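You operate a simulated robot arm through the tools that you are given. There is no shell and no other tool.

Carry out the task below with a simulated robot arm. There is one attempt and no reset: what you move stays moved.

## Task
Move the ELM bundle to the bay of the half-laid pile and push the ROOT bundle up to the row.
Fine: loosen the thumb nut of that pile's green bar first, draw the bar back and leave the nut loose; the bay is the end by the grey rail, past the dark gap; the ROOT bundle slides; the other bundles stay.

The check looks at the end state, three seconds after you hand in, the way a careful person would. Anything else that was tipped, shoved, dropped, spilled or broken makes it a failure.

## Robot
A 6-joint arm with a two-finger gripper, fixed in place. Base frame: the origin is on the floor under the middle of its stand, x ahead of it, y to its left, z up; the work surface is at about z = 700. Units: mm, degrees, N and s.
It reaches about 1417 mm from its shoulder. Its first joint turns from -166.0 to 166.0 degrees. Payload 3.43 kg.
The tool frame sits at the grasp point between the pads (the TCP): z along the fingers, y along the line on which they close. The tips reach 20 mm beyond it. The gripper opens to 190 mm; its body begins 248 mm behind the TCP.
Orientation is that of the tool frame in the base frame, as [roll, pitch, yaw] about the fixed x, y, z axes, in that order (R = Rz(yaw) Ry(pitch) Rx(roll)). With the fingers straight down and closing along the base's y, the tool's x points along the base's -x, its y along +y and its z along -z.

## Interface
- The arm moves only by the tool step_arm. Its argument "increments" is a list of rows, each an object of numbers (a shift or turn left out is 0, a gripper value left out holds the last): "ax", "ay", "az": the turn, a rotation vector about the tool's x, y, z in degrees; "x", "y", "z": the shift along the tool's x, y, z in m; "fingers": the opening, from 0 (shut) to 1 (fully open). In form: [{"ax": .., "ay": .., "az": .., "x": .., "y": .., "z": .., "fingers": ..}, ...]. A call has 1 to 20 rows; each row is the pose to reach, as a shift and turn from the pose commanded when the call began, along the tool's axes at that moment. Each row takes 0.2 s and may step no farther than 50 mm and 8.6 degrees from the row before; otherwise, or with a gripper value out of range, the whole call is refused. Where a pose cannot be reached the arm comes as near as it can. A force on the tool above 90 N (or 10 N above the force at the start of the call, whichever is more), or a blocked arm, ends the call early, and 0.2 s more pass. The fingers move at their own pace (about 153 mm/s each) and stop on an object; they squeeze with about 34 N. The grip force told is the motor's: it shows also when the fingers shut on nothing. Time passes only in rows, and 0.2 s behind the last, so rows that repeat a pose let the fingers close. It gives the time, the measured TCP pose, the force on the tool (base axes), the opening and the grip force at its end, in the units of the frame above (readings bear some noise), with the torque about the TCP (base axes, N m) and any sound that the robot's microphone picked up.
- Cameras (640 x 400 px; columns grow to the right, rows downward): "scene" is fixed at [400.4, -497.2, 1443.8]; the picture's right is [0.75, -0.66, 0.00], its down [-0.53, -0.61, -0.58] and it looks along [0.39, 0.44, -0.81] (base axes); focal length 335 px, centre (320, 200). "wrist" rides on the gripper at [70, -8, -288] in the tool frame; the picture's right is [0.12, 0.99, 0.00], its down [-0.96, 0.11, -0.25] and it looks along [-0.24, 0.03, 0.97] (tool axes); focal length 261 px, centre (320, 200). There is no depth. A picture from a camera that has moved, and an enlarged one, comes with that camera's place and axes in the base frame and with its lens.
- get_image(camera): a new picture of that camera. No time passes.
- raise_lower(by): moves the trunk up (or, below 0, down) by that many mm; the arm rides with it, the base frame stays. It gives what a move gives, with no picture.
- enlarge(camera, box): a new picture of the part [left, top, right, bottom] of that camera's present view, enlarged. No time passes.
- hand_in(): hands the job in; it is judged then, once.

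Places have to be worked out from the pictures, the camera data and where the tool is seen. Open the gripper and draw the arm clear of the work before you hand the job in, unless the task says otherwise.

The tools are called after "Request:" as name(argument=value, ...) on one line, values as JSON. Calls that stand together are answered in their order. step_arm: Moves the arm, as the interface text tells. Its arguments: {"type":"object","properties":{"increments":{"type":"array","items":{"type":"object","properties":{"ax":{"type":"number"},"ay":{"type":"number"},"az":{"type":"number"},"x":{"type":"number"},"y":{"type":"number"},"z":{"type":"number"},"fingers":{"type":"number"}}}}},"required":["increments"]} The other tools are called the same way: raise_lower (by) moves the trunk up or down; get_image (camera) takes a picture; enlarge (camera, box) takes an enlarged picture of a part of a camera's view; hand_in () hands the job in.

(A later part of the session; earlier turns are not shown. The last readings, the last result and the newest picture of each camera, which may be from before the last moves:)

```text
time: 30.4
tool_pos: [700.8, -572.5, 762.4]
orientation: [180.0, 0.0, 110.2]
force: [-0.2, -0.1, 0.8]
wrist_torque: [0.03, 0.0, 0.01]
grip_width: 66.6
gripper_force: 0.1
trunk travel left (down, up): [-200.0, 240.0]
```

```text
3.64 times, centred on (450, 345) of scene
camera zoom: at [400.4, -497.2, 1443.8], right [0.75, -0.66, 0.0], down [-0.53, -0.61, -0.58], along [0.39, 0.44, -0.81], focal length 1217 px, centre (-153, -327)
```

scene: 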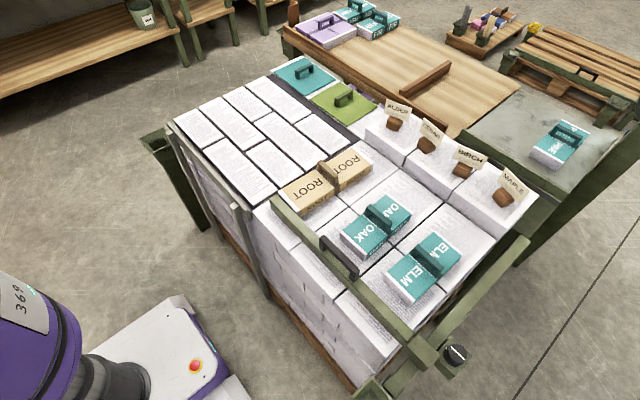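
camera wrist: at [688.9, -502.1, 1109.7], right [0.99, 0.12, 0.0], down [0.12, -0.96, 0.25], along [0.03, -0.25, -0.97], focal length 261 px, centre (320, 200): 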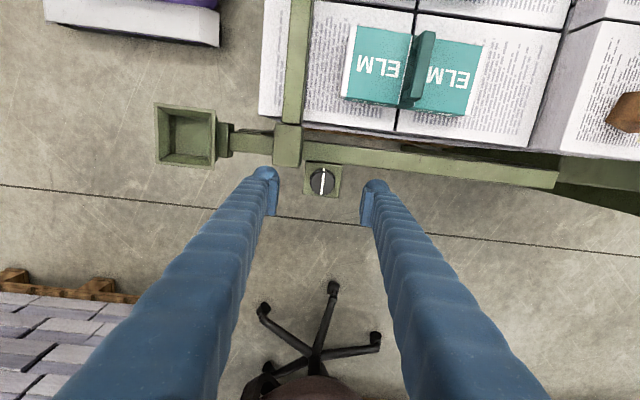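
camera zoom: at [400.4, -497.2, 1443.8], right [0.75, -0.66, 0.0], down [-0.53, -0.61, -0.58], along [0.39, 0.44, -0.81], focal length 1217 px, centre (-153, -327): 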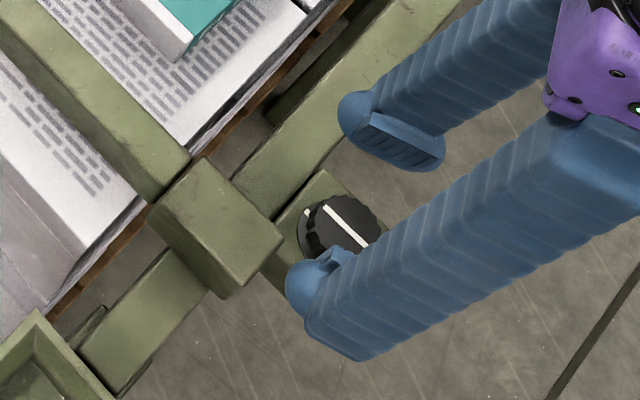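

The knob is centred between the fingers within ~1 mm. Descending to TCP z ≈ 729 (tips ≈ 709), then closing on the knob.

Request:
step_arm(increments=[{"z": 0.01}, {"z": 0.02}, {"z": 0.028}, {"z": 0.034}, {"z": 0.034}])

Request:
enlarge(camera="scene", box=[390, 290, 510, 400])

Request:
enlarge(camera="wrist", box=[240, 110, 400, 240])

```text
time: 31.6
tool_pos: [701.3, -571.2, 727.5]
orientation: [-179.9, 0.1, 110.1]
force: [0.4, -1.0, 0.7]
wrist_torque: [0.04, -0.02, 0.0]
grip_width: 66.5
gripper_force: 0.1
trunk travel left (down, up): [-200.0, 240.0]
```

```text
3.64 times, centred on (450, 345) of scene
camera zoom: at [400.4, -497.2, 1443.8], right [0.75, -0.66, 0.0], down [-0.53, -0.61, -0.58], along [0.39, 0.44, -0.81], focal length 1217 px, centre (-153, -327)
```

zoom: 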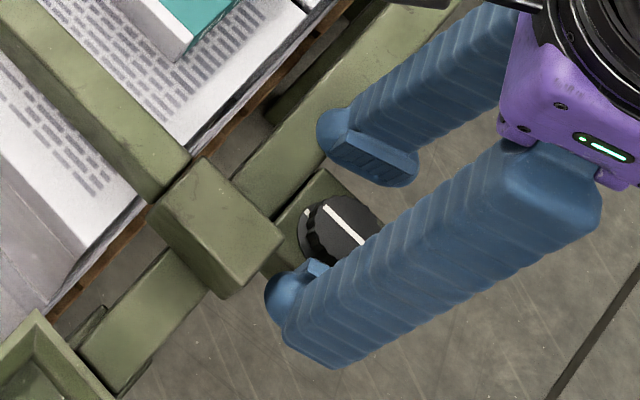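

```text
3.08 times, centred on (320, 175) of wrist
camera zoom: at [669.6, -508.9, 1015.5], right [0.89, 0.45, 0.0], down [0.44, -0.86, 0.25], along [0.11, -0.22, -0.97], focal length 802 px, centre (320, 277)
```

zoom: 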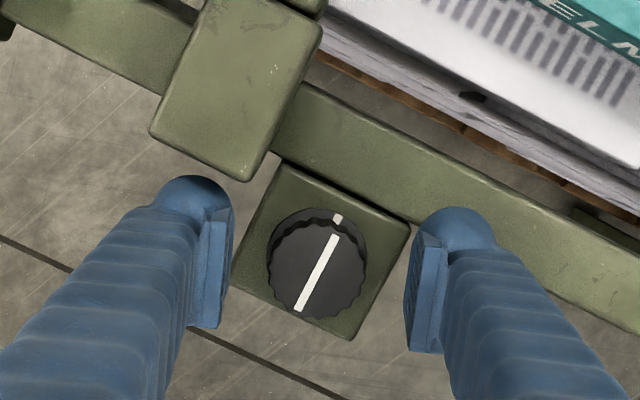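

Closing the fingers gently to check whether they engage the knob at this height.

Request:
step_arm(increments=[{"fingers": 0.25}, {"fingers": 0.2}, {"fingers": 0.15}, {"fingers": 0.12}, {"fingers": 0.1}])

Request:
enlarge(camera="wrist", box=[240, 110, 400, 240])

Request:
enlarge(camera="scene", box=[390, 290, 510, 400])

```text
time: 32.8
tool_pos: [699.0, -572.5, 727.3]
orientation: [-179.9, -0.1, 110.1]
force: [-10.6, -4.9, -2.0]
wrist_torque: [-0.1, 0.09, -0.03]
grip_width: 36.5
gripper_force: 44.7
trunk travel left (down, up): [-200.0, 240.0]
```

```text
3.08 times, centred on (320, 175) of wrist
camera zoom: at [668.7, -509.4, 1015.6], right [0.89, 0.45, 0.0], down [0.44, -0.86, 0.25], along [0.11, -0.22, -0.97], focal length 802 px, centre (320, 277)
```

zoom: 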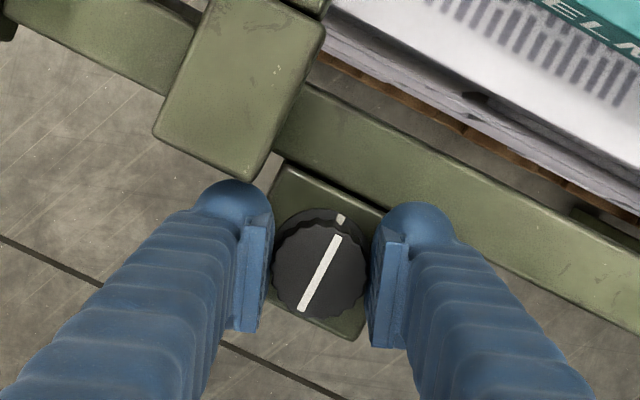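

```text
3.64 times, centred on (450, 345) of scene
camera zoom: at [400.4, -497.2, 1443.8], right [0.75, -0.66, 0.0], down [-0.53, -0.61, -0.58], along [0.39, 0.44, -0.81], focal length 1217 px, centre (-153, -327)
```

zoom: 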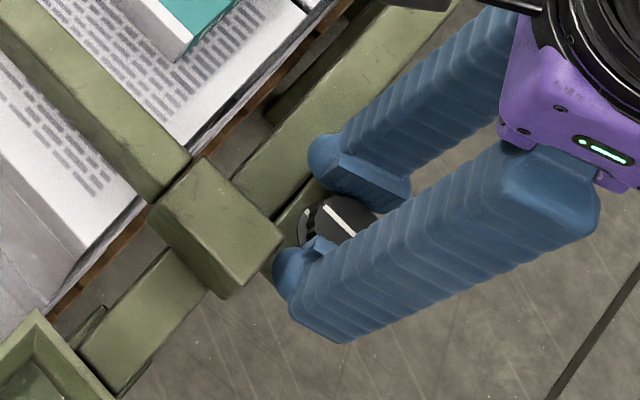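

The grip reads 36.5 mm with 44.7 N, so the knob is held. I'll turn it counter-clockwise (as seen from above) in small steps, relieving the ~2 mm offset, to 80°.

Request:
step_arm(increments=[{"y": -0.002, "az": 0}, {"y": -0.002, "az": -5}, {"y": -0.002, "az": -10}, {"y": -0.002, "az": -15}, {"y": -0.002, "az": -20}, {"y": -0.002, "az": -25}, {"y": -0.002, "az": -30}, {"y": -0.002, "az": -35}, {"y": -0.002, "az": -40}])

Request:
enlarge(camera="wrist", box=[240, 110, 400, 240])

```text
time: 34.8
tool_pos: [699.8, -573.9, 727.0]
orientation: [-179.8, -0.1, 150.1]
force: [4.6, 0.3, 6.0]
wrist_torque: [-0.09, -0.19, 0.01]
grip_width: 36.2
gripper_force: 44.8
trunk travel left (down, up): [-200.0, 240.0]
```

```text
3.08 times, centred on (320, 175) of wrist
camera zoom: at [634.3, -545.1, 1015.5], right [0.39, 0.92, 0.0], down [0.89, -0.38, 0.25], along [0.23, -0.1, -0.97], focal length 802 px, centre (320, 277)
```

zoom: 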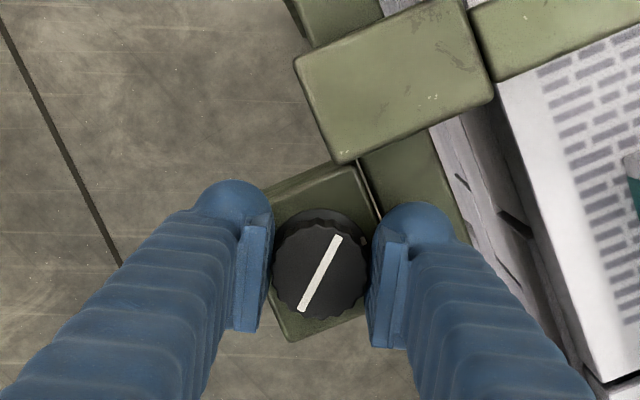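

The knob is turning with the fingers (its line keeps its place in the rotated picture). Continuing another 40° CCW while watching for clearance to the clamp box.

Request:
step_arm(increments=[{"az": -5}, {"az": -10}, {"az": -15}, {"az": -20}, {"az": -25}, {"az": -30}, {"az": -35}, {"az": -40}])

Request:
enlarge(camera="wrist", box=[240, 110, 400, 240])

Request:
enlarge(camera="scene", box=[390, 290, 510, 400])

```text
time: 36.6
tool_pos: [698.6, -573.2, 725.9]
orientation: [180.0, 0.0, -169.9]
force: [4.6, -4.9, 6.8]
wrist_torque: [-0.03, -0.13, -0.01]
grip_width: 36.5
gripper_force: 45.3
trunk travel left (down, up): [-200.0, 240.0]
```

```text
3.08 times, centred on (320, 175) of wrist
camera zoom: at [631.6, -594.7, 1015.5], right [-0.29, 0.96, 0.0], down [0.93, 0.28, 0.25], along [0.24, 0.07, -0.97], focal length 802 px, centre (320, 277)
```

zoom: 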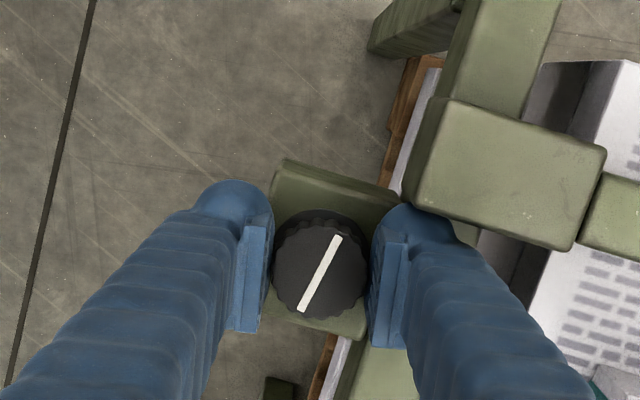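

```text
3.64 times, centred on (450, 345) of scene
camera zoom: at [400.4, -497.2, 1443.8], right [0.75, -0.66, 0.0], down [-0.53, -0.61, -0.58], along [0.39, 0.44, -0.81], focal length 1217 px, centre (-153, -327)
```

zoom: 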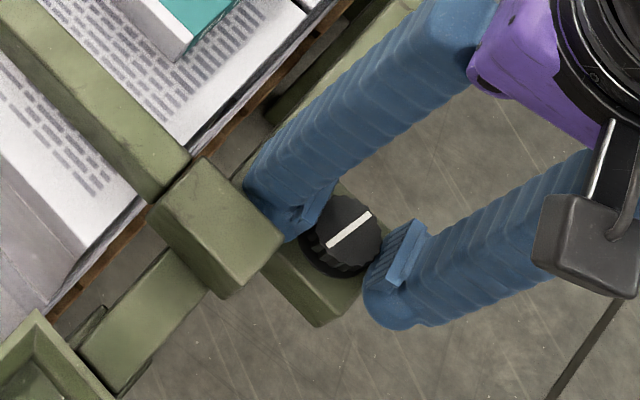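

The knob has gone ~80° CCW freely. I'll open slightly, lift, turn back 80°, and re-grip to turn it further so it is clearly loose.

Request:
step_arm(increments=[{"fingers": 0.27}, {"fingers": 0.27}, {"fingers": 0.27, "z": -0.012}, {"fingers": 0.27, "z": -0.024}, {"fingers": 0.27, "z": -0.034}])

Request:
enlarge(camera="wrist", box=[240, 110, 400, 240])

```text
time: 37.8
tool_pos: [699.6, -573.1, 761.0]
orientation: [179.9, 0.0, -169.9]
force: [0.0, -1.4, -0.5]
wrist_torque: [0.02, 0.02, 0.0]
grip_width: 51.2
gripper_force: 0.0
trunk travel left (down, up): [-200.0, 240.0]
```

```text
3.08 times, centred on (320, 175) of wrist
camera zoom: at [631.6, -594.4, 1049.9], right [-0.29, 0.96, 0.0], down [0.93, 0.28, 0.25], along [0.24, 0.07, -0.97], focal length 802 px, centre (320, 277)
```

zoom: 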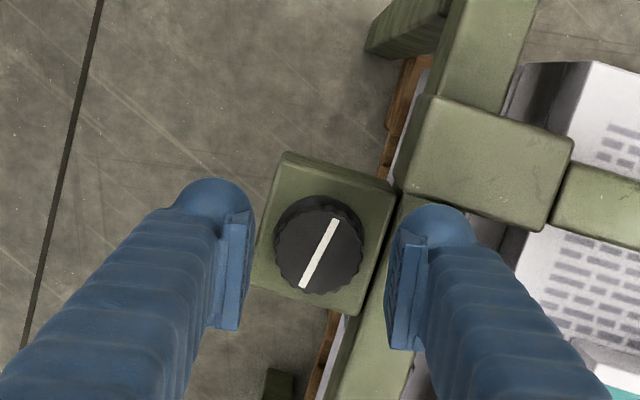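

Request:
step_arm(increments=[{"az": 8}, {"az": 16}, {"az": 24}, {"az": 32}, {"az": 40}, {"az": 48}, {"az": 56}, {"az": 64}, {"az": 72}, {"az": 80}, {"az": 80, "z": 0.012}, {"az": 80, "z": 0.024}, {"az": 80, "z": 0.034}, {"az": 80, "z": 0.034, "fingers": 0.15}, {"az": 80, "z": 0.034, "fingers": 0.1}, {"az": 80, "z": 0.034, "fingers": 0.1}])

Request:
enlarge(camera="wrist", box=[240, 110, 400, 240])

```text
time: 41.2
tool_pos: [700.3, -572.6, 726.4]
orientation: [-179.9, -0.1, 110.1]
force: [8.6, 6.6, -2.7]
wrist_torque: [0.09, -0.12, 0.0]
grip_width: 36.4
gripper_force: 45.3
trunk travel left (down, up): [-200.0, 240.0]
```

```text
3.08 times, centred on (320, 175) of wrist
camera zoom: at [668.3, -508.9, 1014.7], right [0.89, 0.45, 0.0], down [0.44, -0.86, 0.25], along [0.11, -0.22, -0.97], focal length 802 px, centre (320, 277)
```

zoom: 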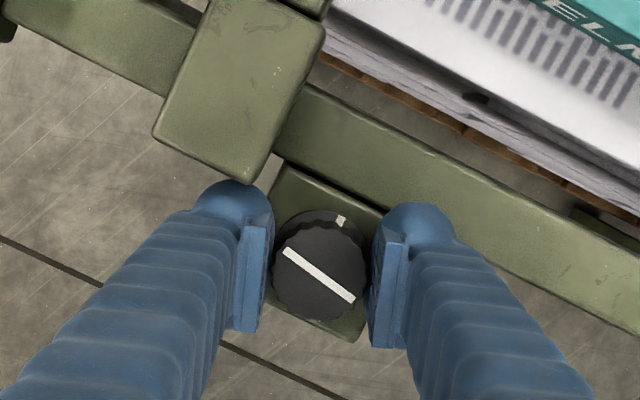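

The line is now ~80° from the fixed index tick. Turning another 80° CCW.

Request:
step_arm(increments=[{"az": -5, "y": 0.001}, {"az": -10, "y": 0.001}, {"az": -15, "y": 0.001}, {"az": -20, "y": 0.001}, {"az": -25, "y": 0.001}, {"az": -30, "y": 0.001}, {"az": -35, "y": 0.001}, {"az": -40, "y": 0.001}, {"az": -45}, {"az": -50}, {"az": -55}, {"az": -60}, {"az": -65}, {"az": -70}, {"az": -75}, {"az": -80}])

Request:
enlarge(camera="scene", box=[390, 290, 510, 400])

```text
time: 44.6
tool_pos: [698.4, -573.5, 727.1]
orientation: [-180.0, 0.0, -169.9]
force: [-2.2, -6.6, -2.1]
wrist_torque: [-0.04, 0.0, -0.73]
grip_width: 36.9
gripper_force: 45.0
trunk travel left (down, up): [-200.0, 240.0]
```

```text
3.64 times, centred on (450, 345) of scene
camera zoom: at [400.4, -497.2, 1443.8], right [0.75, -0.66, 0.0], down [-0.53, -0.61, -0.58], along [0.39, 0.44, -0.81], focal length 1217 px, centre (-153, -327)
```

zoom: 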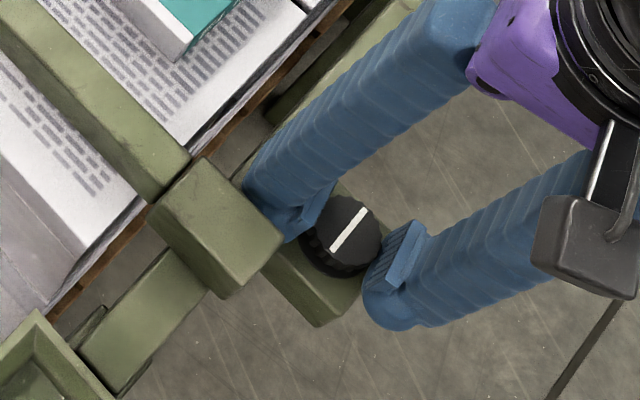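

Torque of −0.73 N·m now and the line stopped ~95–100° from the index: the nut has hit its loose stop and the fingers slipped. I'll release, lift and look.

Request:
step_arm(increments=[{"fingers": 0.27}, {"fingers": 0.27}, {"fingers": 0.27, "z": -0.012}, {"fingers": 0.27, "z": -0.024}, {"fingers": 0.27, "z": -0.04}, {"fingers": 0.27, "z": -0.08}, {"fingers": 0.27, "z": -0.12}])

Request:
enlarge(camera="wrist", box=[240, 90, 420, 230])

Request:
enlarge(camera="scene", box=[390, 290, 510, 400])

```text
time: 46.2
tool_pos: [697.6, -574.0, 847.4]
orientation: [-180.0, 0.0, -169.9]
force: [-0.1, -0.1, -0.3]
wrist_torque: [-0.04, -0.06, -0.01]
grip_width: 51.4
gripper_force: 0.0
trunk travel left (down, up): [-200.0, 240.0]
```

```text
2.86 times, centred on (330, 160) of wrist
camera zoom: at [630.0, -596.1, 1136.4], right [-0.29, 0.96, 0.0], down [0.93, 0.28, 0.25], along [0.24, 0.07, -0.97], focal length 745 px, centre (291, 314)
```

zoom: 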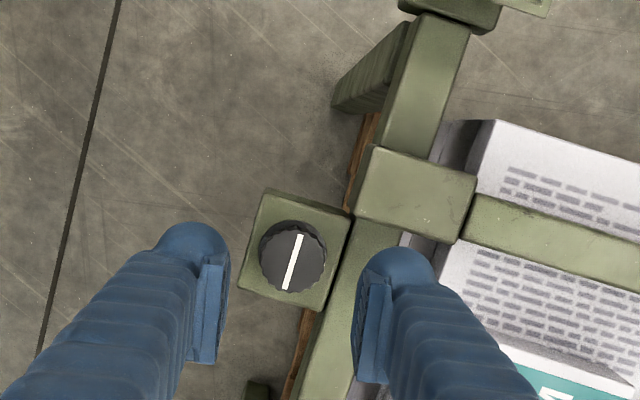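

```text
3.64 times, centred on (450, 345) of scene
camera zoom: at [400.4, -497.2, 1443.8], right [0.75, -0.66, 0.0], down [-0.53, -0.61, -0.58], along [0.39, 0.44, -0.81], focal length 1217 px, centre (-153, -327)
```

zoom: 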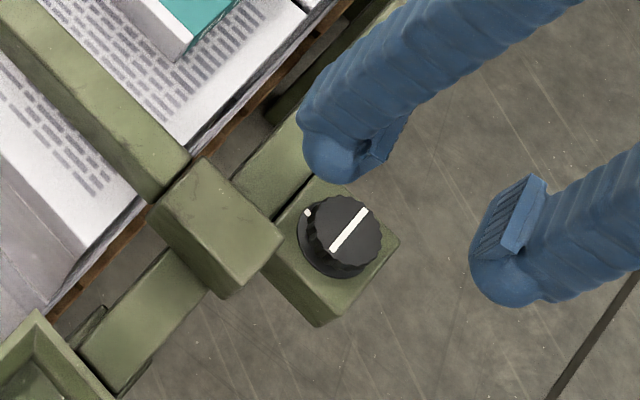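

The line is now along x, i.e. 90° off the index at its stop: the nut is loose. Next I'll move above the bar's black handle (est. (647, −280), top z ≈ 785) with the fingers closing along x.

Request:
step_arm(increments=[{"z": -0.03, "az": 8.3}, {"z": -0.053, "y": 0.02, "az": 16.7}, {"z": -0.053, "y": 0.055, "az": 25}, {"z": -0.053, "y": 0.09, "az": 33.3}, {"z": -0.053, "y": 0.125, "az": 41.7}, {"z": -0.053, "y": 0.155, "az": 50}, {"z": -0.053, "y": 0.185, "az": 58.3}, {"z": -0.053, "y": 0.215, "az": 66.7}, {"z": -0.053, "y": 0.245, "az": 75}, {"z": -0.053, "y": 0.27, "az": 83.3}, {"z": -0.053, "y": 0.29, "az": 91.7}, {"z": -0.053, "x": -0.002, "y": 0.298, "az": 100, "fingers": 0.35}, {"z": -0.053, "x": -0.002, "y": 0.298, "az": 100, "fingers": 0.35}])

Request:
get_image(camera="wrist")

Request:
enlarge(camera="wrist", box=[240, 90, 400, 230])

Request:
enlarge(camera="scene", box=[270, 190, 410, 320])

```text
time: 49.0
tool_pos: [648.7, -279.1, 900.9]
orientation: [180.0, 0.0, 90.1]
force: [-0.6, -0.6, -0.3]
wrist_torque: [-0.01, 0.02, 0.03]
grip_width: 66.3
gripper_force: 0.1
trunk travel left (down, up): [-200.0, 240.0]
```

```text
taken
camera wrist: at [640.5, -210.1, 1189.5], right [0.99, 0.12, 0.0], down [0.11, -0.96, 0.25], along [0.03, -0.25, -0.97], focal length 261 px, centre (320, 200)
```

wrist: 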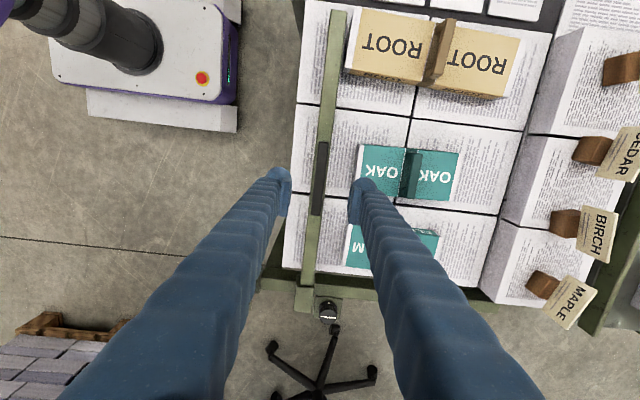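

```text
2.86 times, centred on (320, 160) of wrist
camera zoom: at [640.5, -210.1, 1189.5], right [0.99, 0.12, 0.0], down [0.11, -0.96, 0.25], along [0.03, -0.25, -0.97], focal length 745 px, centre (320, 314)
```

zoom: 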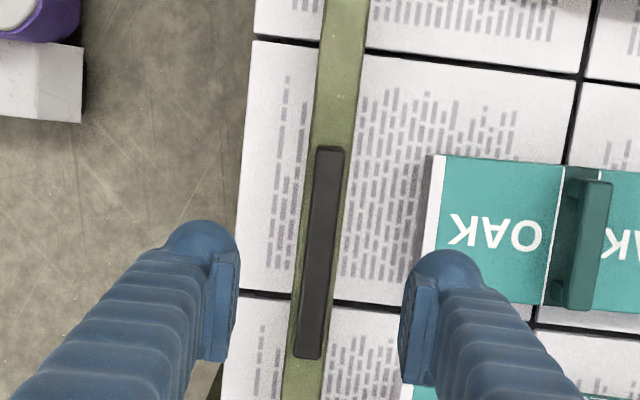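

```text
3.08 times, centred on (340, 255) of scene
camera zoom: at [400.4, -497.2, 1443.8], right [0.75, -0.66, 0.0], down [-0.53, -0.61, -0.58], along [0.39, 0.44, -0.81], focal length 1030 px, centre (258, 31)
```

zoom: 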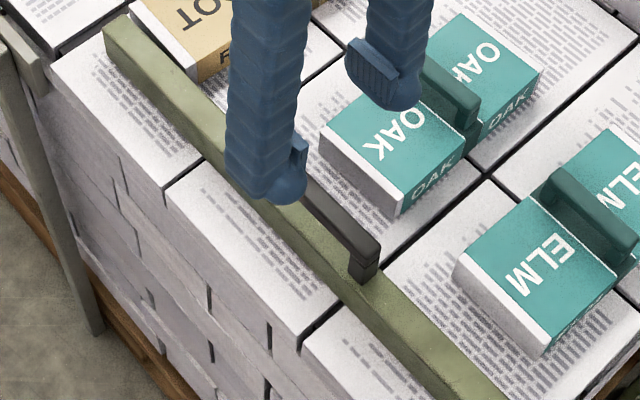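

The handle (centre ≈ (648, −279), ~117 mm long along y, ~15 mm wide) is centred under the gripper. I'll descend to TCP z ≈ 782 and close on it.

Request:
step_arm(increments=[{"z": 0.03}, {"z": 0.06}, {"z": 0.085}, {"z": 0.105}, {"z": 0.119}, {"z": 0.119}])

Request:
enlarge(camera="scene", box=[270, 190, 410, 320])

Request:
enlarge(camera="wrist", box=[240, 90, 400, 230])

```text
time: 50.4
tool_pos: [649.2, -280.5, 779.9]
orientation: [-180.0, 0.0, 90.1]
force: [-0.2, 1.0, 0.8]
wrist_torque: [0.01, -0.01, 0.04]
grip_width: 66.5
gripper_force: 0.1
trunk travel left (down, up): [-200.0, 240.0]
```

```text
3.08 times, centred on (340, 255) of scene
camera zoom: at [400.4, -497.2, 1443.8], right [0.75, -0.66, 0.0], down [-0.53, -0.61, -0.58], along [0.39, 0.44, -0.81], focal length 1030 px, centre (258, 31)
```

zoom: 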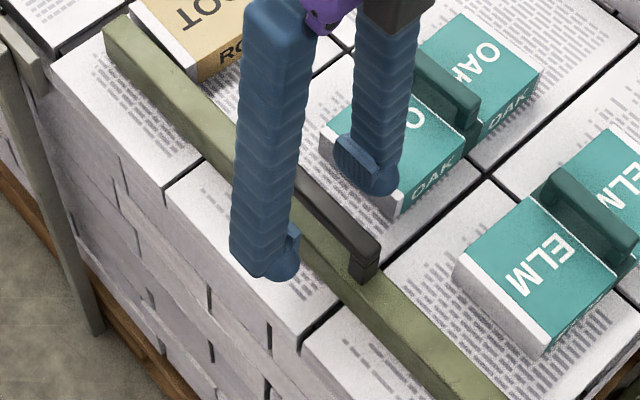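

```text
2.86 times, centred on (320, 160) of wrist
camera zoom: at [641.1, -208.9, 1068.1], right [0.99, 0.12, 0.0], down [0.12, -0.96, 0.25], along [0.03, -0.25, -0.97], focal length 745 px, centre (320, 314)
```

zoom: 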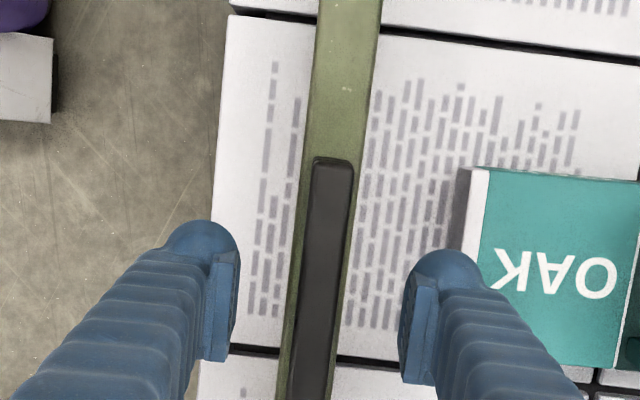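

Request:
step_arm(increments=[{"fingers": 0.2}, {"fingers": 0.1}, {"fingers": 0.05}, {"fingers": 0.05}, {"fingers": 0.05}])

Request:
enlarge(camera="scene", box=[270, 190, 410, 320])

```text
time: 51.6
tool_pos: [649.1, -278.4, 778.5]
orientation: [-179.8, -0.1, 90.1]
force: [-3.3, 0.4, -10.0]
wrist_torque: [0.02, 0.02, -0.43]
grip_width: 11.9
gripper_force: 44.7
trunk travel left (down, up): [-200.0, 240.0]
```

```text
3.08 times, centred on (340, 255) of scene
camera zoom: at [400.4, -497.2, 1443.8], right [0.75, -0.66, 0.0], down [-0.53, -0.61, -0.58], along [0.39, 0.44, -0.81], focal length 1030 px, centre (258, 31)
```

zoom: 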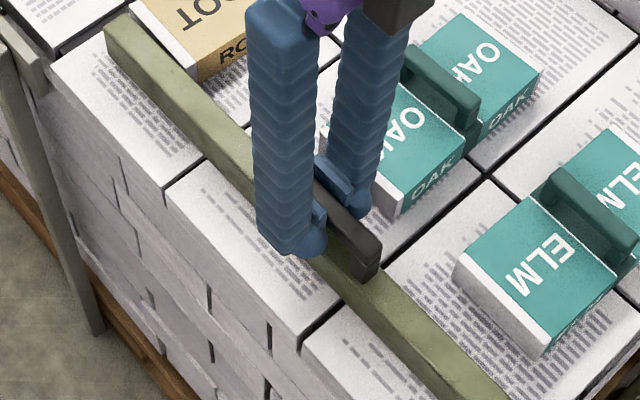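

The handle is gripped (11.9 mm). Now drawing the bar back toward −x in small steps, watching the force.

Request:
step_arm(increments=[{"y": -0.006}, {"y": -0.012}, {"y": -0.018}, {"y": -0.024}, {"y": -0.03}])

Request:
get_image(camera="scene")

```text
time: 52.8
tool_pos: [616.9, -280.0, 780.2]
orientation: [-179.7, 0.1, 90.1]
force: [0.5, 8.9, -31.1]
wrist_torque: [-0.2, -0.08, -0.46]
grip_width: 12.1
gripper_force: 44.5
trunk travel left (down, up): [-200.0, 240.0]
```

```text
taken
```

scene: 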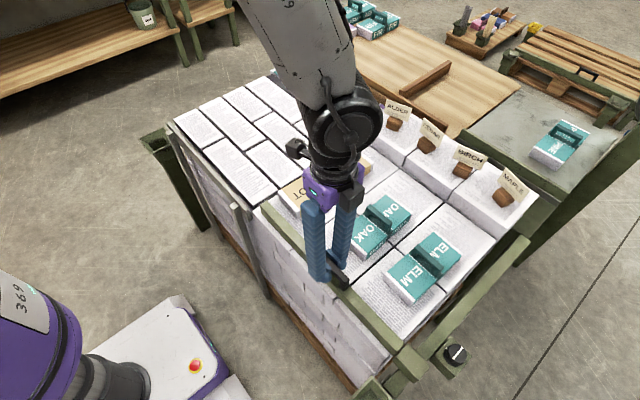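

The bar slides freely (now ~32 mm back). Continuing, easing the tool down 1 mm to relax the vertical load.

Request:
step_arm(increments=[{"y": -0.005, "z": 0.001}, {"y": -0.011, "z": 0.0015}, {"y": -0.017, "z": 0.0015}, {"y": -0.023, "z": 0.0015}, {"y": -0.029, "z": 0.0015}])

Request:
enlarge(camera="scene", box=[250, 200, 490, 400])

```text
time: 54.0
tool_pos: [601.0, -279.9, 778.5]
orientation: [179.6, 0.4, 90.2]
force: [71.7, 37.8, -21.8]
wrist_torque: [0.16, -0.05, -0.36]
grip_width: 12.3
gripper_force: 45.1
trunk travel left (down, up): [-200.0, 240.0]
```

```text
2.00 times, centred on (370, 300) of scene
camera zoom: at [400.4, -497.2, 1443.8], right [0.75, -0.66, 0.0], down [-0.53, -0.61, -0.58], along [0.39, 0.44, -0.81], focal length 669 px, centre (220, 0)
```

zoom: 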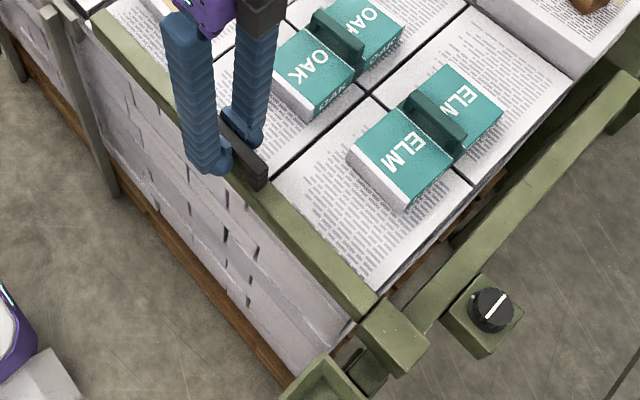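

The bar reached its end stop (TCP x ≈ 601, ~48 mm back, 72 N). I'll relax the push, open and lift off.

Request:
step_arm(increments=[{"y": 0.006}, {"y": 0.011}, {"y": 0.012}, {"y": 0.012, "fingers": 0.2}, {"y": 0.012, "fingers": 0.3}, {"y": 0.012, "fingers": 0.3}])

Request:
enlarge(camera="scene", box=[250, 200, 490, 400])

```text
time: 55.4
tool_pos: [601.2, -278.9, 778.1]
orientation: [-180.0, 0.0, 89.9]
force: [-0.2, 0.1, -0.3]
wrist_torque: [0.04, 0.01, -0.01]
grip_width: 56.9
gripper_force: 0.1
trunk travel left (down, up): [-200.0, 240.0]
```

```text
2.00 times, centred on (370, 300) of scene
camera zoom: at [400.4, -497.2, 1443.8], right [0.75, -0.66, 0.0], down [-0.53, -0.61, -0.58], along [0.39, 0.44, -0.81], focal length 669 px, centre (220, 0)
```

zoom: 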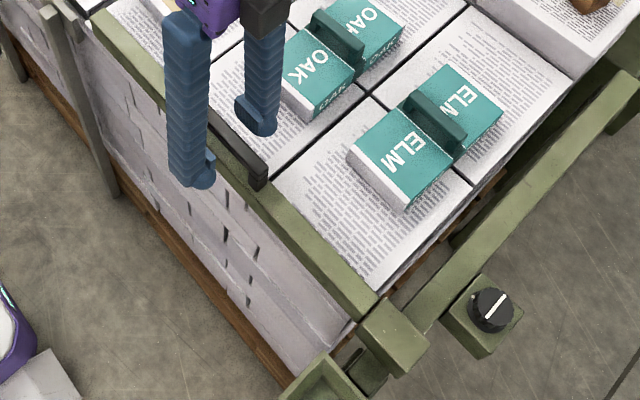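

Bar released at its back position. Lifting clear and moving above ELM (≈ (800, −410)) to look at its handle.

Request:
step_arm(increments=[{"z": -0.03}, {"z": -0.07}, {"z": -0.11}, {"z": -0.14, "y": 0.03, "x": -0.015}, {"z": -0.14, "y": 0.065, "x": -0.04}, {"z": -0.14, "y": 0.1, "x": -0.065}, {"z": -0.14, "y": 0.135, "x": -0.09}, {"z": -0.14, "y": 0.17, "x": -0.115}, {"z": -0.14, "y": 0.199, "x": -0.131, "fingers": 0.35}, {"z": -0.14, "y": 0.199, "x": -0.131, "fingers": 0.35}])

Request:
get_image(camera="wrist")

Request:
enlarge(camera="wrist", box=[230, 80, 410, 230])

Request:
enlarge(camera="scene", box=[340, 180, 500, 320])

```text
time: 57.6
tool_pos: [802.1, -408.8, 918.8]
orientation: [179.9, 0.0, 90.0]
force: [0.1, -0.3, 0.2]
wrist_torque: [0.02, 0.02, -0.01]
grip_width: 66.8
gripper_force: 0.0
trunk travel left (down, up): [-200.0, 240.0]
```

```text
taken
camera wrist: at [793.6, -338.9, 1207.2], right [0.99, 0.12, 0.0], down [0.12, -0.96, 0.25], along [0.03, -0.25, -0.97], focal length 261 px, centre (320, 200)
```

wrist: 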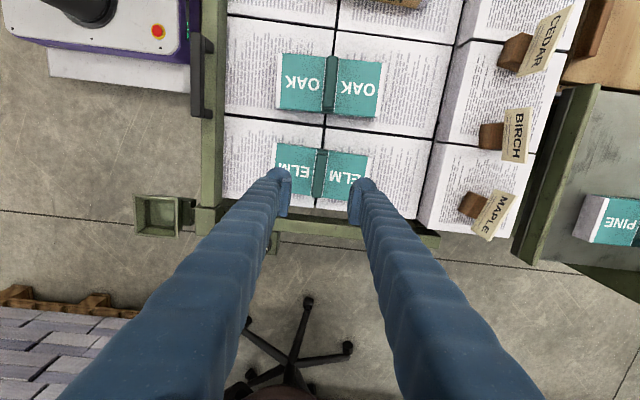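

```text
2.67 times, centred on (320, 155) of wrist
camera zoom: at [793.6, -338.9, 1207.2], right [0.99, 0.12, 0.0], down [0.12, -0.96, 0.25], along [0.03, -0.25, -0.97], focal length 695 px, centre (320, 320)
```

zoom: 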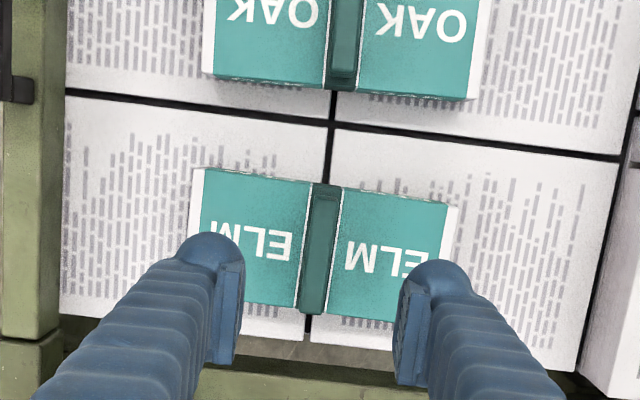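

```text
2.86 times, centred on (420, 250) of scene
camera zoom: at [400.4, -497.2, 1443.8], right [0.75, -0.66, 0.0], down [-0.53, -0.61, -0.58], along [0.39, 0.44, -0.81], focal length 956 px, centre (34, 57)
```

zoom: 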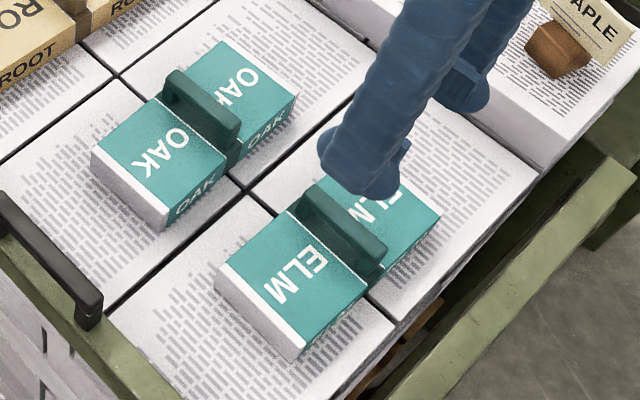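

ELM's handle top is at about (802.5, −405.5, 760). Descending with a small y correction to TCP z ≈ 763 first.

Request:
step_arm(increments=[{"z": 0.04, "x": 0.003}, {"z": 0.08, "x": 0.003}, {"z": 0.115, "x": 0.003}, {"z": 0.14, "x": 0.003}, {"z": 0.154, "x": 0.003}, {"z": 0.154, "x": 0.003}])

Request:
enlarge(camera="wrist", box=[230, 80, 410, 230])

Request:
enlarge(camera="scene", box=[340, 180, 500, 320])

```text
time: 59.0
tool_pos: [801.9, -406.4, 764.3]
orientation: [179.9, 0.1, 90.1]
force: [-0.7, -0.8, 0.1]
wrist_torque: [0.02, 0.02, 0.01]
grip_width: 66.5
gripper_force: 0.0
trunk travel left (down, up): [-200.0, 240.0]
```

```text
2.67 times, centred on (320, 155) of wrist
camera zoom: at [794.0, -335.5, 1052.0], right [0.99, 0.12, 0.0], down [0.12, -0.96, 0.25], along [0.03, -0.25, -0.97], focal length 695 px, centre (320, 320)
```

zoom: 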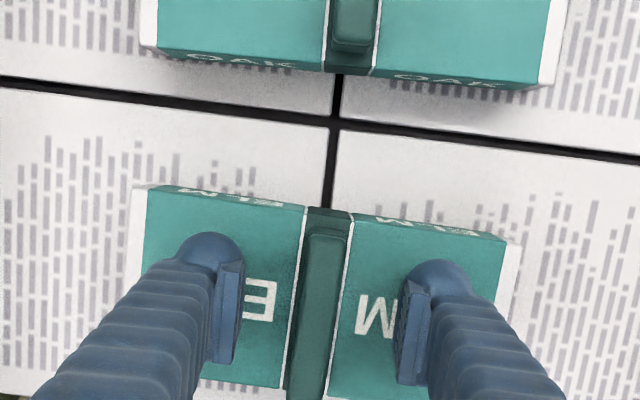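

```text
2.86 times, centred on (420, 250) of scene
camera zoom: at [400.4, -497.2, 1443.8], right [0.75, -0.66, 0.0], down [-0.53, -0.61, -0.58], along [0.39, 0.44, -0.81], focal length 956 px, centre (34, 57)
```

zoom: 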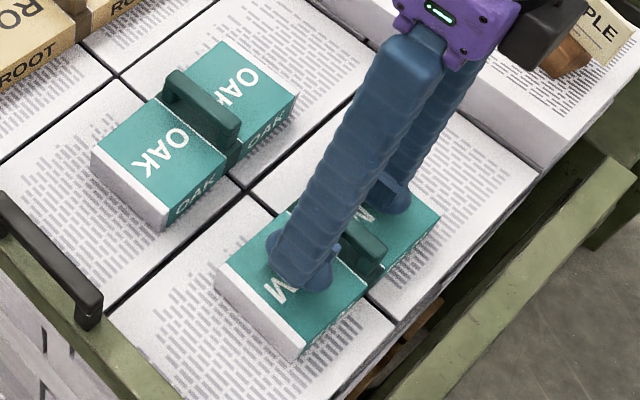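

Handle is centred in x; its y centre looks to be near −412, so I'll shift 6 mm toward −y, go 2 mm lower, and close.

Request:
step_arm(increments=[{"x": -0.006}, {"x": -0.006, "z": 0.002}, {"x": -0.006, "z": 0.002, "fingers": 0.2}, {"x": -0.006, "z": 0.002, "fingers": 0.1}, {"x": -0.006, "z": 0.002, "fingers": 0.04}, {"x": -0.006, "z": 0.002, "fingers": 0.04}, {"x": -0.006, "z": 0.002, "fingers": 0.04}])

Request:
enlarge(camera="scene", box=[340, 180, 500, 320])

```text
time: 60.6
tool_pos: [801.3, -412.4, 763.5]
orientation: [-179.9, 0.0, 90.0]
force: [0.7, 0.6, 1.4]
wrist_torque: [-0.02, 0.01, -0.02]
grip_width: 14.0
gripper_force: 33.8
trunk travel left (down, up): [-200.0, 240.0]
```

```text
2.86 times, centred on (420, 250) of scene
camera zoom: at [400.4, -497.2, 1443.8], right [0.75, -0.66, 0.0], down [-0.53, -0.61, -0.58], along [0.39, 0.44, -0.81], focal length 956 px, centre (34, 57)
```

zoom: 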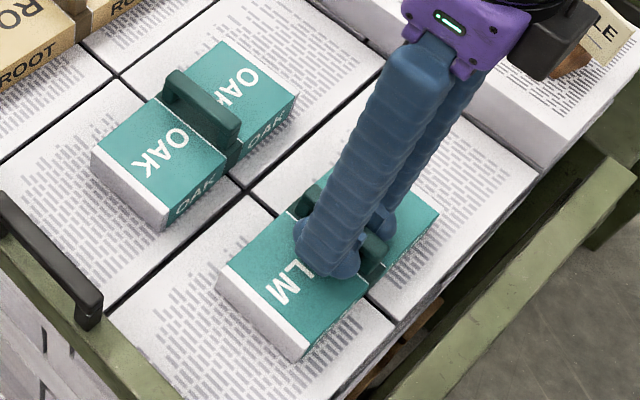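

Gripped at 14 mm with 34 N. Lifting slowly to test the hold.

Request:
step_arm(increments=[{"z": -0.005}, {"z": -0.01}, {"z": -0.02}, {"z": -0.035}, {"z": -0.05}])

Request:
get_image(camera="scene")

```text
time: 61.8
tool_pos: [801.8, -413.0, 811.7]
orientation: [179.9, 0.0, 90.1]
force: [-0.4, 0.3, -0.3]
wrist_torque: [0.01, 0.04, 0.01]
grip_width: 7.5
gripper_force: 0.0
trunk travel left (down, up): [-200.0, 240.0]
```

```text
taken
```

scene: 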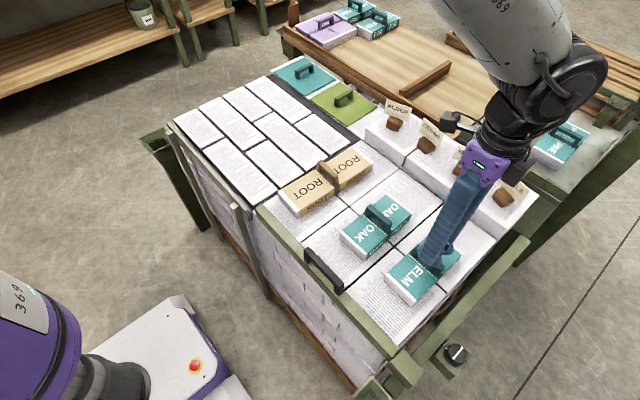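

The handle slipped out (width fell to 7.5 mm) — I was holding it too near the fingertips. I'll open and check that ELM has not shifted before going deeper.

Request:
step_arm(increments=[{"fingers": 0.3}, {"fingers": 0.3, "z": -0.02}, {"fingers": 0.3, "z": -0.05}])

Request:
enlarge(camera="wrist", box=[230, 80, 410, 230])

Request:
enlarge(camera="scene", box=[340, 180, 500, 320])

```text
time: 62.6
tool_pos: [800.6, -413.2, 863.0]
orientation: [-180.0, 0.0, 90.2]
force: [0.3, -0.3, -0.2]
wrist_torque: [0.0, -0.04, 0.01]
grip_width: 57.0
gripper_force: 0.1
trunk travel left (down, up): [-200.0, 240.0]
```

```text
2.67 times, centred on (320, 155) of wrist
camera zoom: at [793.0, -342.5, 1151.4], right [0.99, 0.12, 0.0], down [0.12, -0.96, 0.25], along [0.03, -0.25, -0.97], focal length 695 px, centre (320, 320)
```

zoom: 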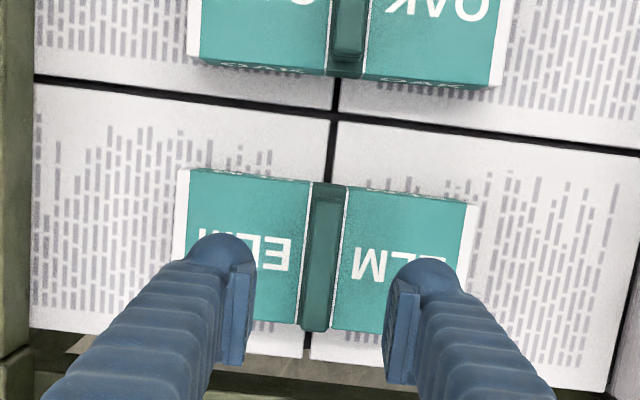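

```text
2.86 times, centred on (420, 250) of scene
camera zoom: at [400.4, -497.2, 1443.8], right [0.75, -0.66, 0.0], down [-0.53, -0.61, -0.58], along [0.39, 0.44, -0.81], focal length 956 px, centre (34, 57)
```

zoom: 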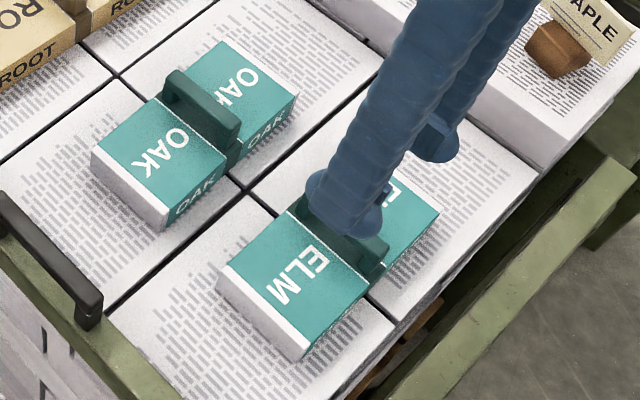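

ELM is unmoved. I'll descend deeper this time, to TCP z ≈ 753 (tips ≈ 733), in small final steps.

Request:
step_arm(increments=[{"z": 0.04}, {"z": 0.075}, {"z": 0.095}, {"z": 0.1}, {"z": 0.104}, {"z": 0.107}, {"z": 0.107}])

Request:
enlarge(camera="wrist", box=[230, 100, 410, 250])

Request:
enlarge(camera="scene", box=[370, 210, 490, 310])

```text
time: 64.2
tool_pos: [800.8, -412.3, 755.3]
orientation: [180.0, 0.0, 90.1]
force: [-1.6, 0.3, 0.4]
wrist_torque: [0.03, -0.03, -0.04]
grip_width: 56.9
gripper_force: 0.0
trunk travel left (down, up): [-200.0, 240.0]
```

```text
2.67 times, centred on (320, 175) of wrist
camera zoom: at [793.3, -342.5, 1044.5], right [0.99, 0.12, 0.0], down [0.12, -0.96, 0.25], along [0.03, -0.25, -0.97], focal length 695 px, centre (320, 267)
```

zoom: 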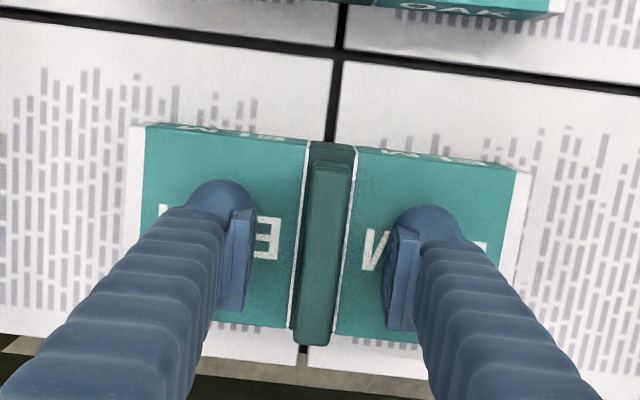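

```text
4.00 times, centred on (430, 260) of scene
camera zoom: at [400.4, -497.2, 1443.8], right [0.75, -0.66, 0.0], down [-0.53, -0.61, -0.58], along [0.39, 0.44, -0.81], focal length 1338 px, centre (-120, -40)
```

zoom: 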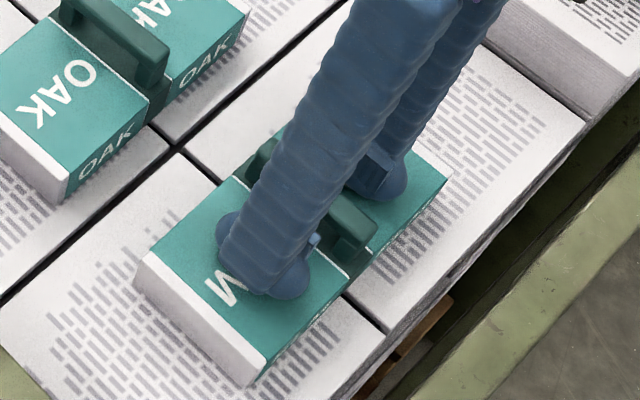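

Request:
step_arm(increments=[{"z": 0.003}, {"z": 0.003, "fingers": 0.15}, {"z": 0.003, "fingers": 0.05}, {"z": 0.003, "fingers": 0.0}, {"z": 0.003, "fingers": 0.0}, {"z": 0.003, "fingers": 0.0}, {"z": 0.003, "fingers": 0.0}])

Request:
enlarge(camera="wrist", box=[230, 100, 410, 250])

```text
time: 65.8
tool_pos: [801.0, -412.4, 755.4]
orientation: [179.9, 0.0, 90.2]
force: [5.2, -4.3, 22.6]
wrist_torque: [0.03, 0.06, -0.1]
grip_width: 11.4
gripper_force: 34.3
trunk travel left (down, up): [-200.0, 240.0]
```

```text
2.67 times, centred on (320, 175) of wrist
camera zoom: at [792.6, -342.6, 1043.3], right [0.99, 0.12, 0.0], down [0.12, -0.96, 0.25], along [0.03, -0.25, -0.97], focal length 695 px, centre (320, 267)
```

zoom: 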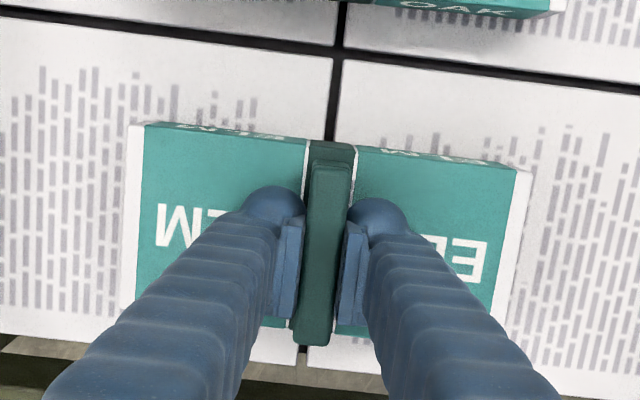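

The fingertips now rest on the bundle's top (z ≈ 735, 22 N up) with the handle gripped 11.4 mm wide at full depth. Lifting gently and checking the width.

Request:
step_arm(increments=[{"z": -0.003}, {"z": -0.006}, {"z": -0.009}, {"z": -0.012}])

Request:
enlarge(camera="scene", box=[370, 210, 490, 310])

```text
time: 66.8
tool_pos: [800.7, -412.4, 765.1]
orientation: [-179.9, 0.0, 90.1]
force: [0.1, -0.2, -1.9]
wrist_torque: [-0.02, -0.01, -0.02]
grip_width: 11.3
gripper_force: 33.5
trunk travel left (down, up): [-200.0, 240.0]
```

```text
4.00 times, centred on (430, 260) of scene
camera zoom: at [400.4, -497.2, 1443.8], right [0.75, -0.66, 0.0], down [-0.53, -0.61, -0.58], along [0.39, 0.44, -0.81], focal length 1338 px, centre (-120, -40)
```

zoom: 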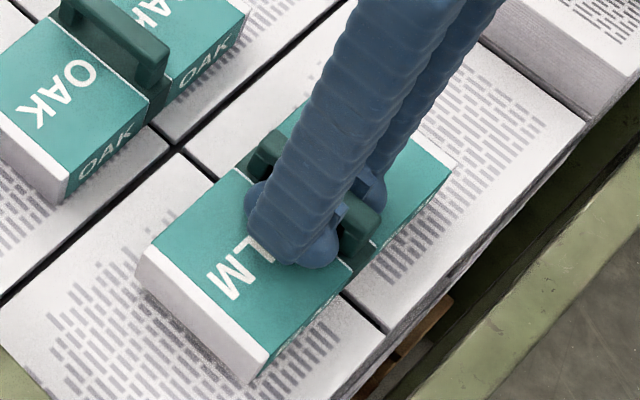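

Request:
step_arm(increments=[{"z": -0.008}, {"z": -0.016}, {"z": -0.026}, {"z": -0.038}])

Request:
enlarge(camera="scene", box=[350, 170, 510, 310])

Request:
get_image(camera="wrist")

```text
time: 67.8
tool_pos: [800.4, -412.9, 804.0]
orientation: [-179.8, 0.0, 90.1]
force: [-0.6, 0.1, -2.1]
wrist_torque: [0.02, -0.01, 0.0]
grip_width: 11.2
gripper_force: 33.8
trunk travel left (down, up): [-200.0, 240.0]
```

```text
2.86 times, centred on (430, 240) of scene
camera zoom: at [400.4, -497.2, 1443.8], right [0.75, -0.66, 0.0], down [-0.53, -0.61, -0.58], along [0.39, 0.44, -0.81], focal length 956 px, centre (6, 86)
```

zoom: 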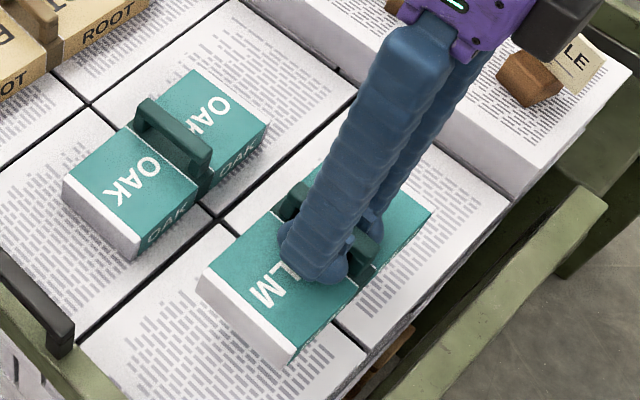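

```text
taken
camera wrist: at [792.7, -342.4, 1092.4], right [0.99, 0.12, 0.0], down [0.12, -0.96, 0.25], along [0.03, -0.25, -0.97], focal length 261 px, centre (320, 200)
```

wrist: 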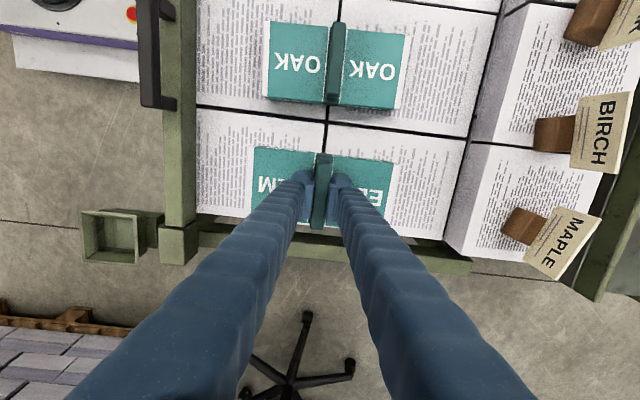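

ELM is firmly held and lifted. I'll raise it to clear everything and carry it along +y over the brick half, at moderate speed.

Request:
step_arm(increments=[{"z": -0.02}, {"z": -0.045}, {"z": -0.07}, {"z": -0.095}, {"z": -0.115}, {"z": -0.12, "x": 0.01}, {"z": -0.12, "x": 0.03}, {"z": -0.12, "x": 0.06}, {"z": -0.12, "x": 0.09}, {"z": -0.12, "x": 0.12}, {"z": -0.12, "x": 0.15}, {"z": -0.12, "x": 0.18}, {"z": -0.12, "x": 0.21}, {"z": -0.12, "x": 0.24}, {"z": -0.12, "x": 0.27}, {"z": -0.12, "x": 0.295}, {"z": -0.12, "x": 0.31}, {"z": -0.12, "x": 0.315}])

Request:
get_image(camera="wrist")

Request:
get_image(camera="scene")

```text
time: 71.6
tool_pos: [800.0, -98.5, 921.3]
orientation: [-180.0, 0.0, 90.0]
force: [-0.7, -0.1, -3.0]
wrist_torque: [-0.04, 0.01, 0.0]
grip_width: 11.4
gripper_force: 33.8
trunk travel left (down, up): [-200.0, 240.0]
```

```text
taken
camera wrist: at [792.9, -28.7, 1210.4], right [0.99, 0.12, 0.0], down [0.12, -0.96, 0.25], along [0.03, -0.25, -0.97], focal length 261 px, centre (320, 200)
```

wrist: 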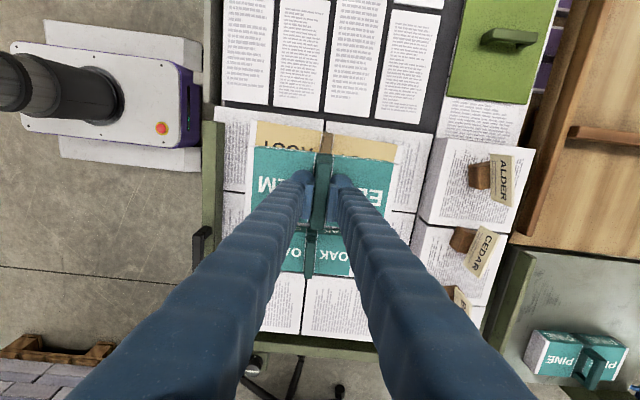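

```text
taken
```

scene: 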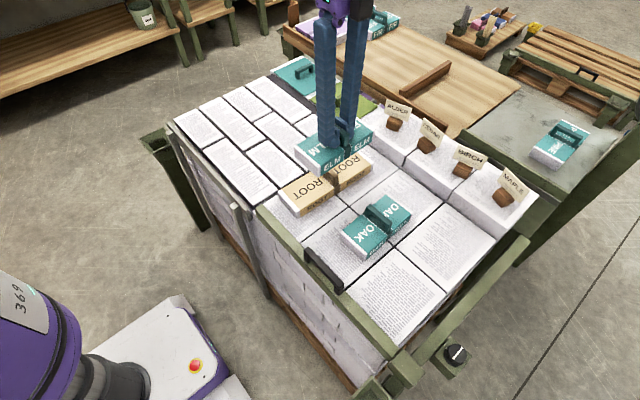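

ELM is carried safely above ROOT. Continuing toward the brick half for a closer look at it before setting down.

Request:
step_arm(increments=[{"x": 0.01}, {"x": 0.03, "y": -0.004}, {"x": 0.06, "y": -0.01}, {"x": 0.09, "y": -0.016}, {"x": 0.12, "y": -0.022}, {"x": 0.15, "y": -0.028}, {"x": 0.18, "y": -0.034}, {"x": 0.21, "y": -0.04}, {"x": 0.24, "y": -0.046}, {"x": 0.265, "y": -0.052}, {"x": 0.28, "y": -0.056}, {"x": 0.285, "y": -0.058}])

Request:
get_image(camera="wrist")

Request:
get_image(camera="scene")

```text
time: 74.2
tool_pos: [741.2, 188.9, 922.6]
orientation: [-180.0, -0.1, 90.0]
force: [0.2, 0.5, -1.5]
wrist_torque: [0.01, -0.01, -0.01]
grip_width: 11.4
gripper_force: 34.0
trunk travel left (down, up): [-200.0, 240.0]
```

```text
taken
camera wrist: at [734.5, 257.9, 1211.1], right [0.99, 0.12, 0.0], down [0.12, -0.96, 0.25], along [0.03, -0.25, -0.97], focal length 261 px, centre (320, 200)
```

wrist: 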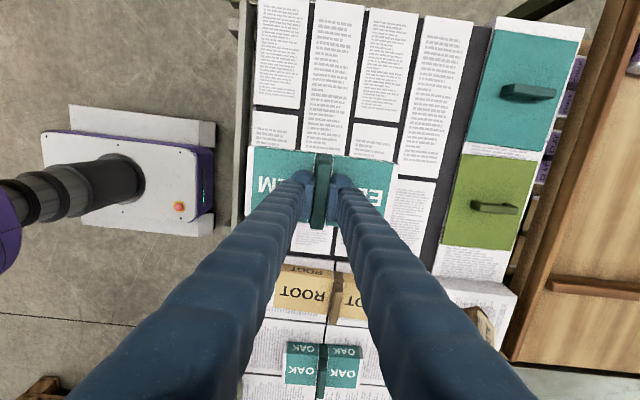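

```text
taken
```

scene: 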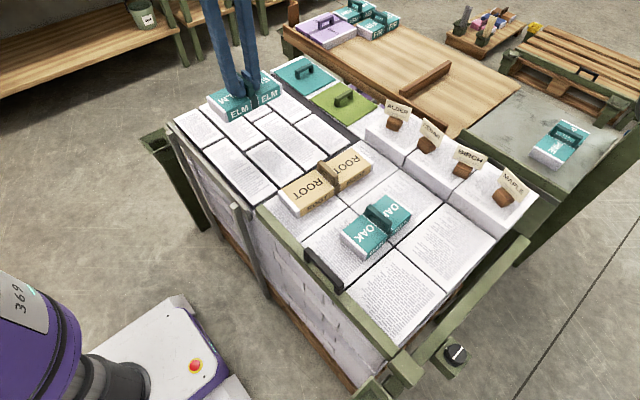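

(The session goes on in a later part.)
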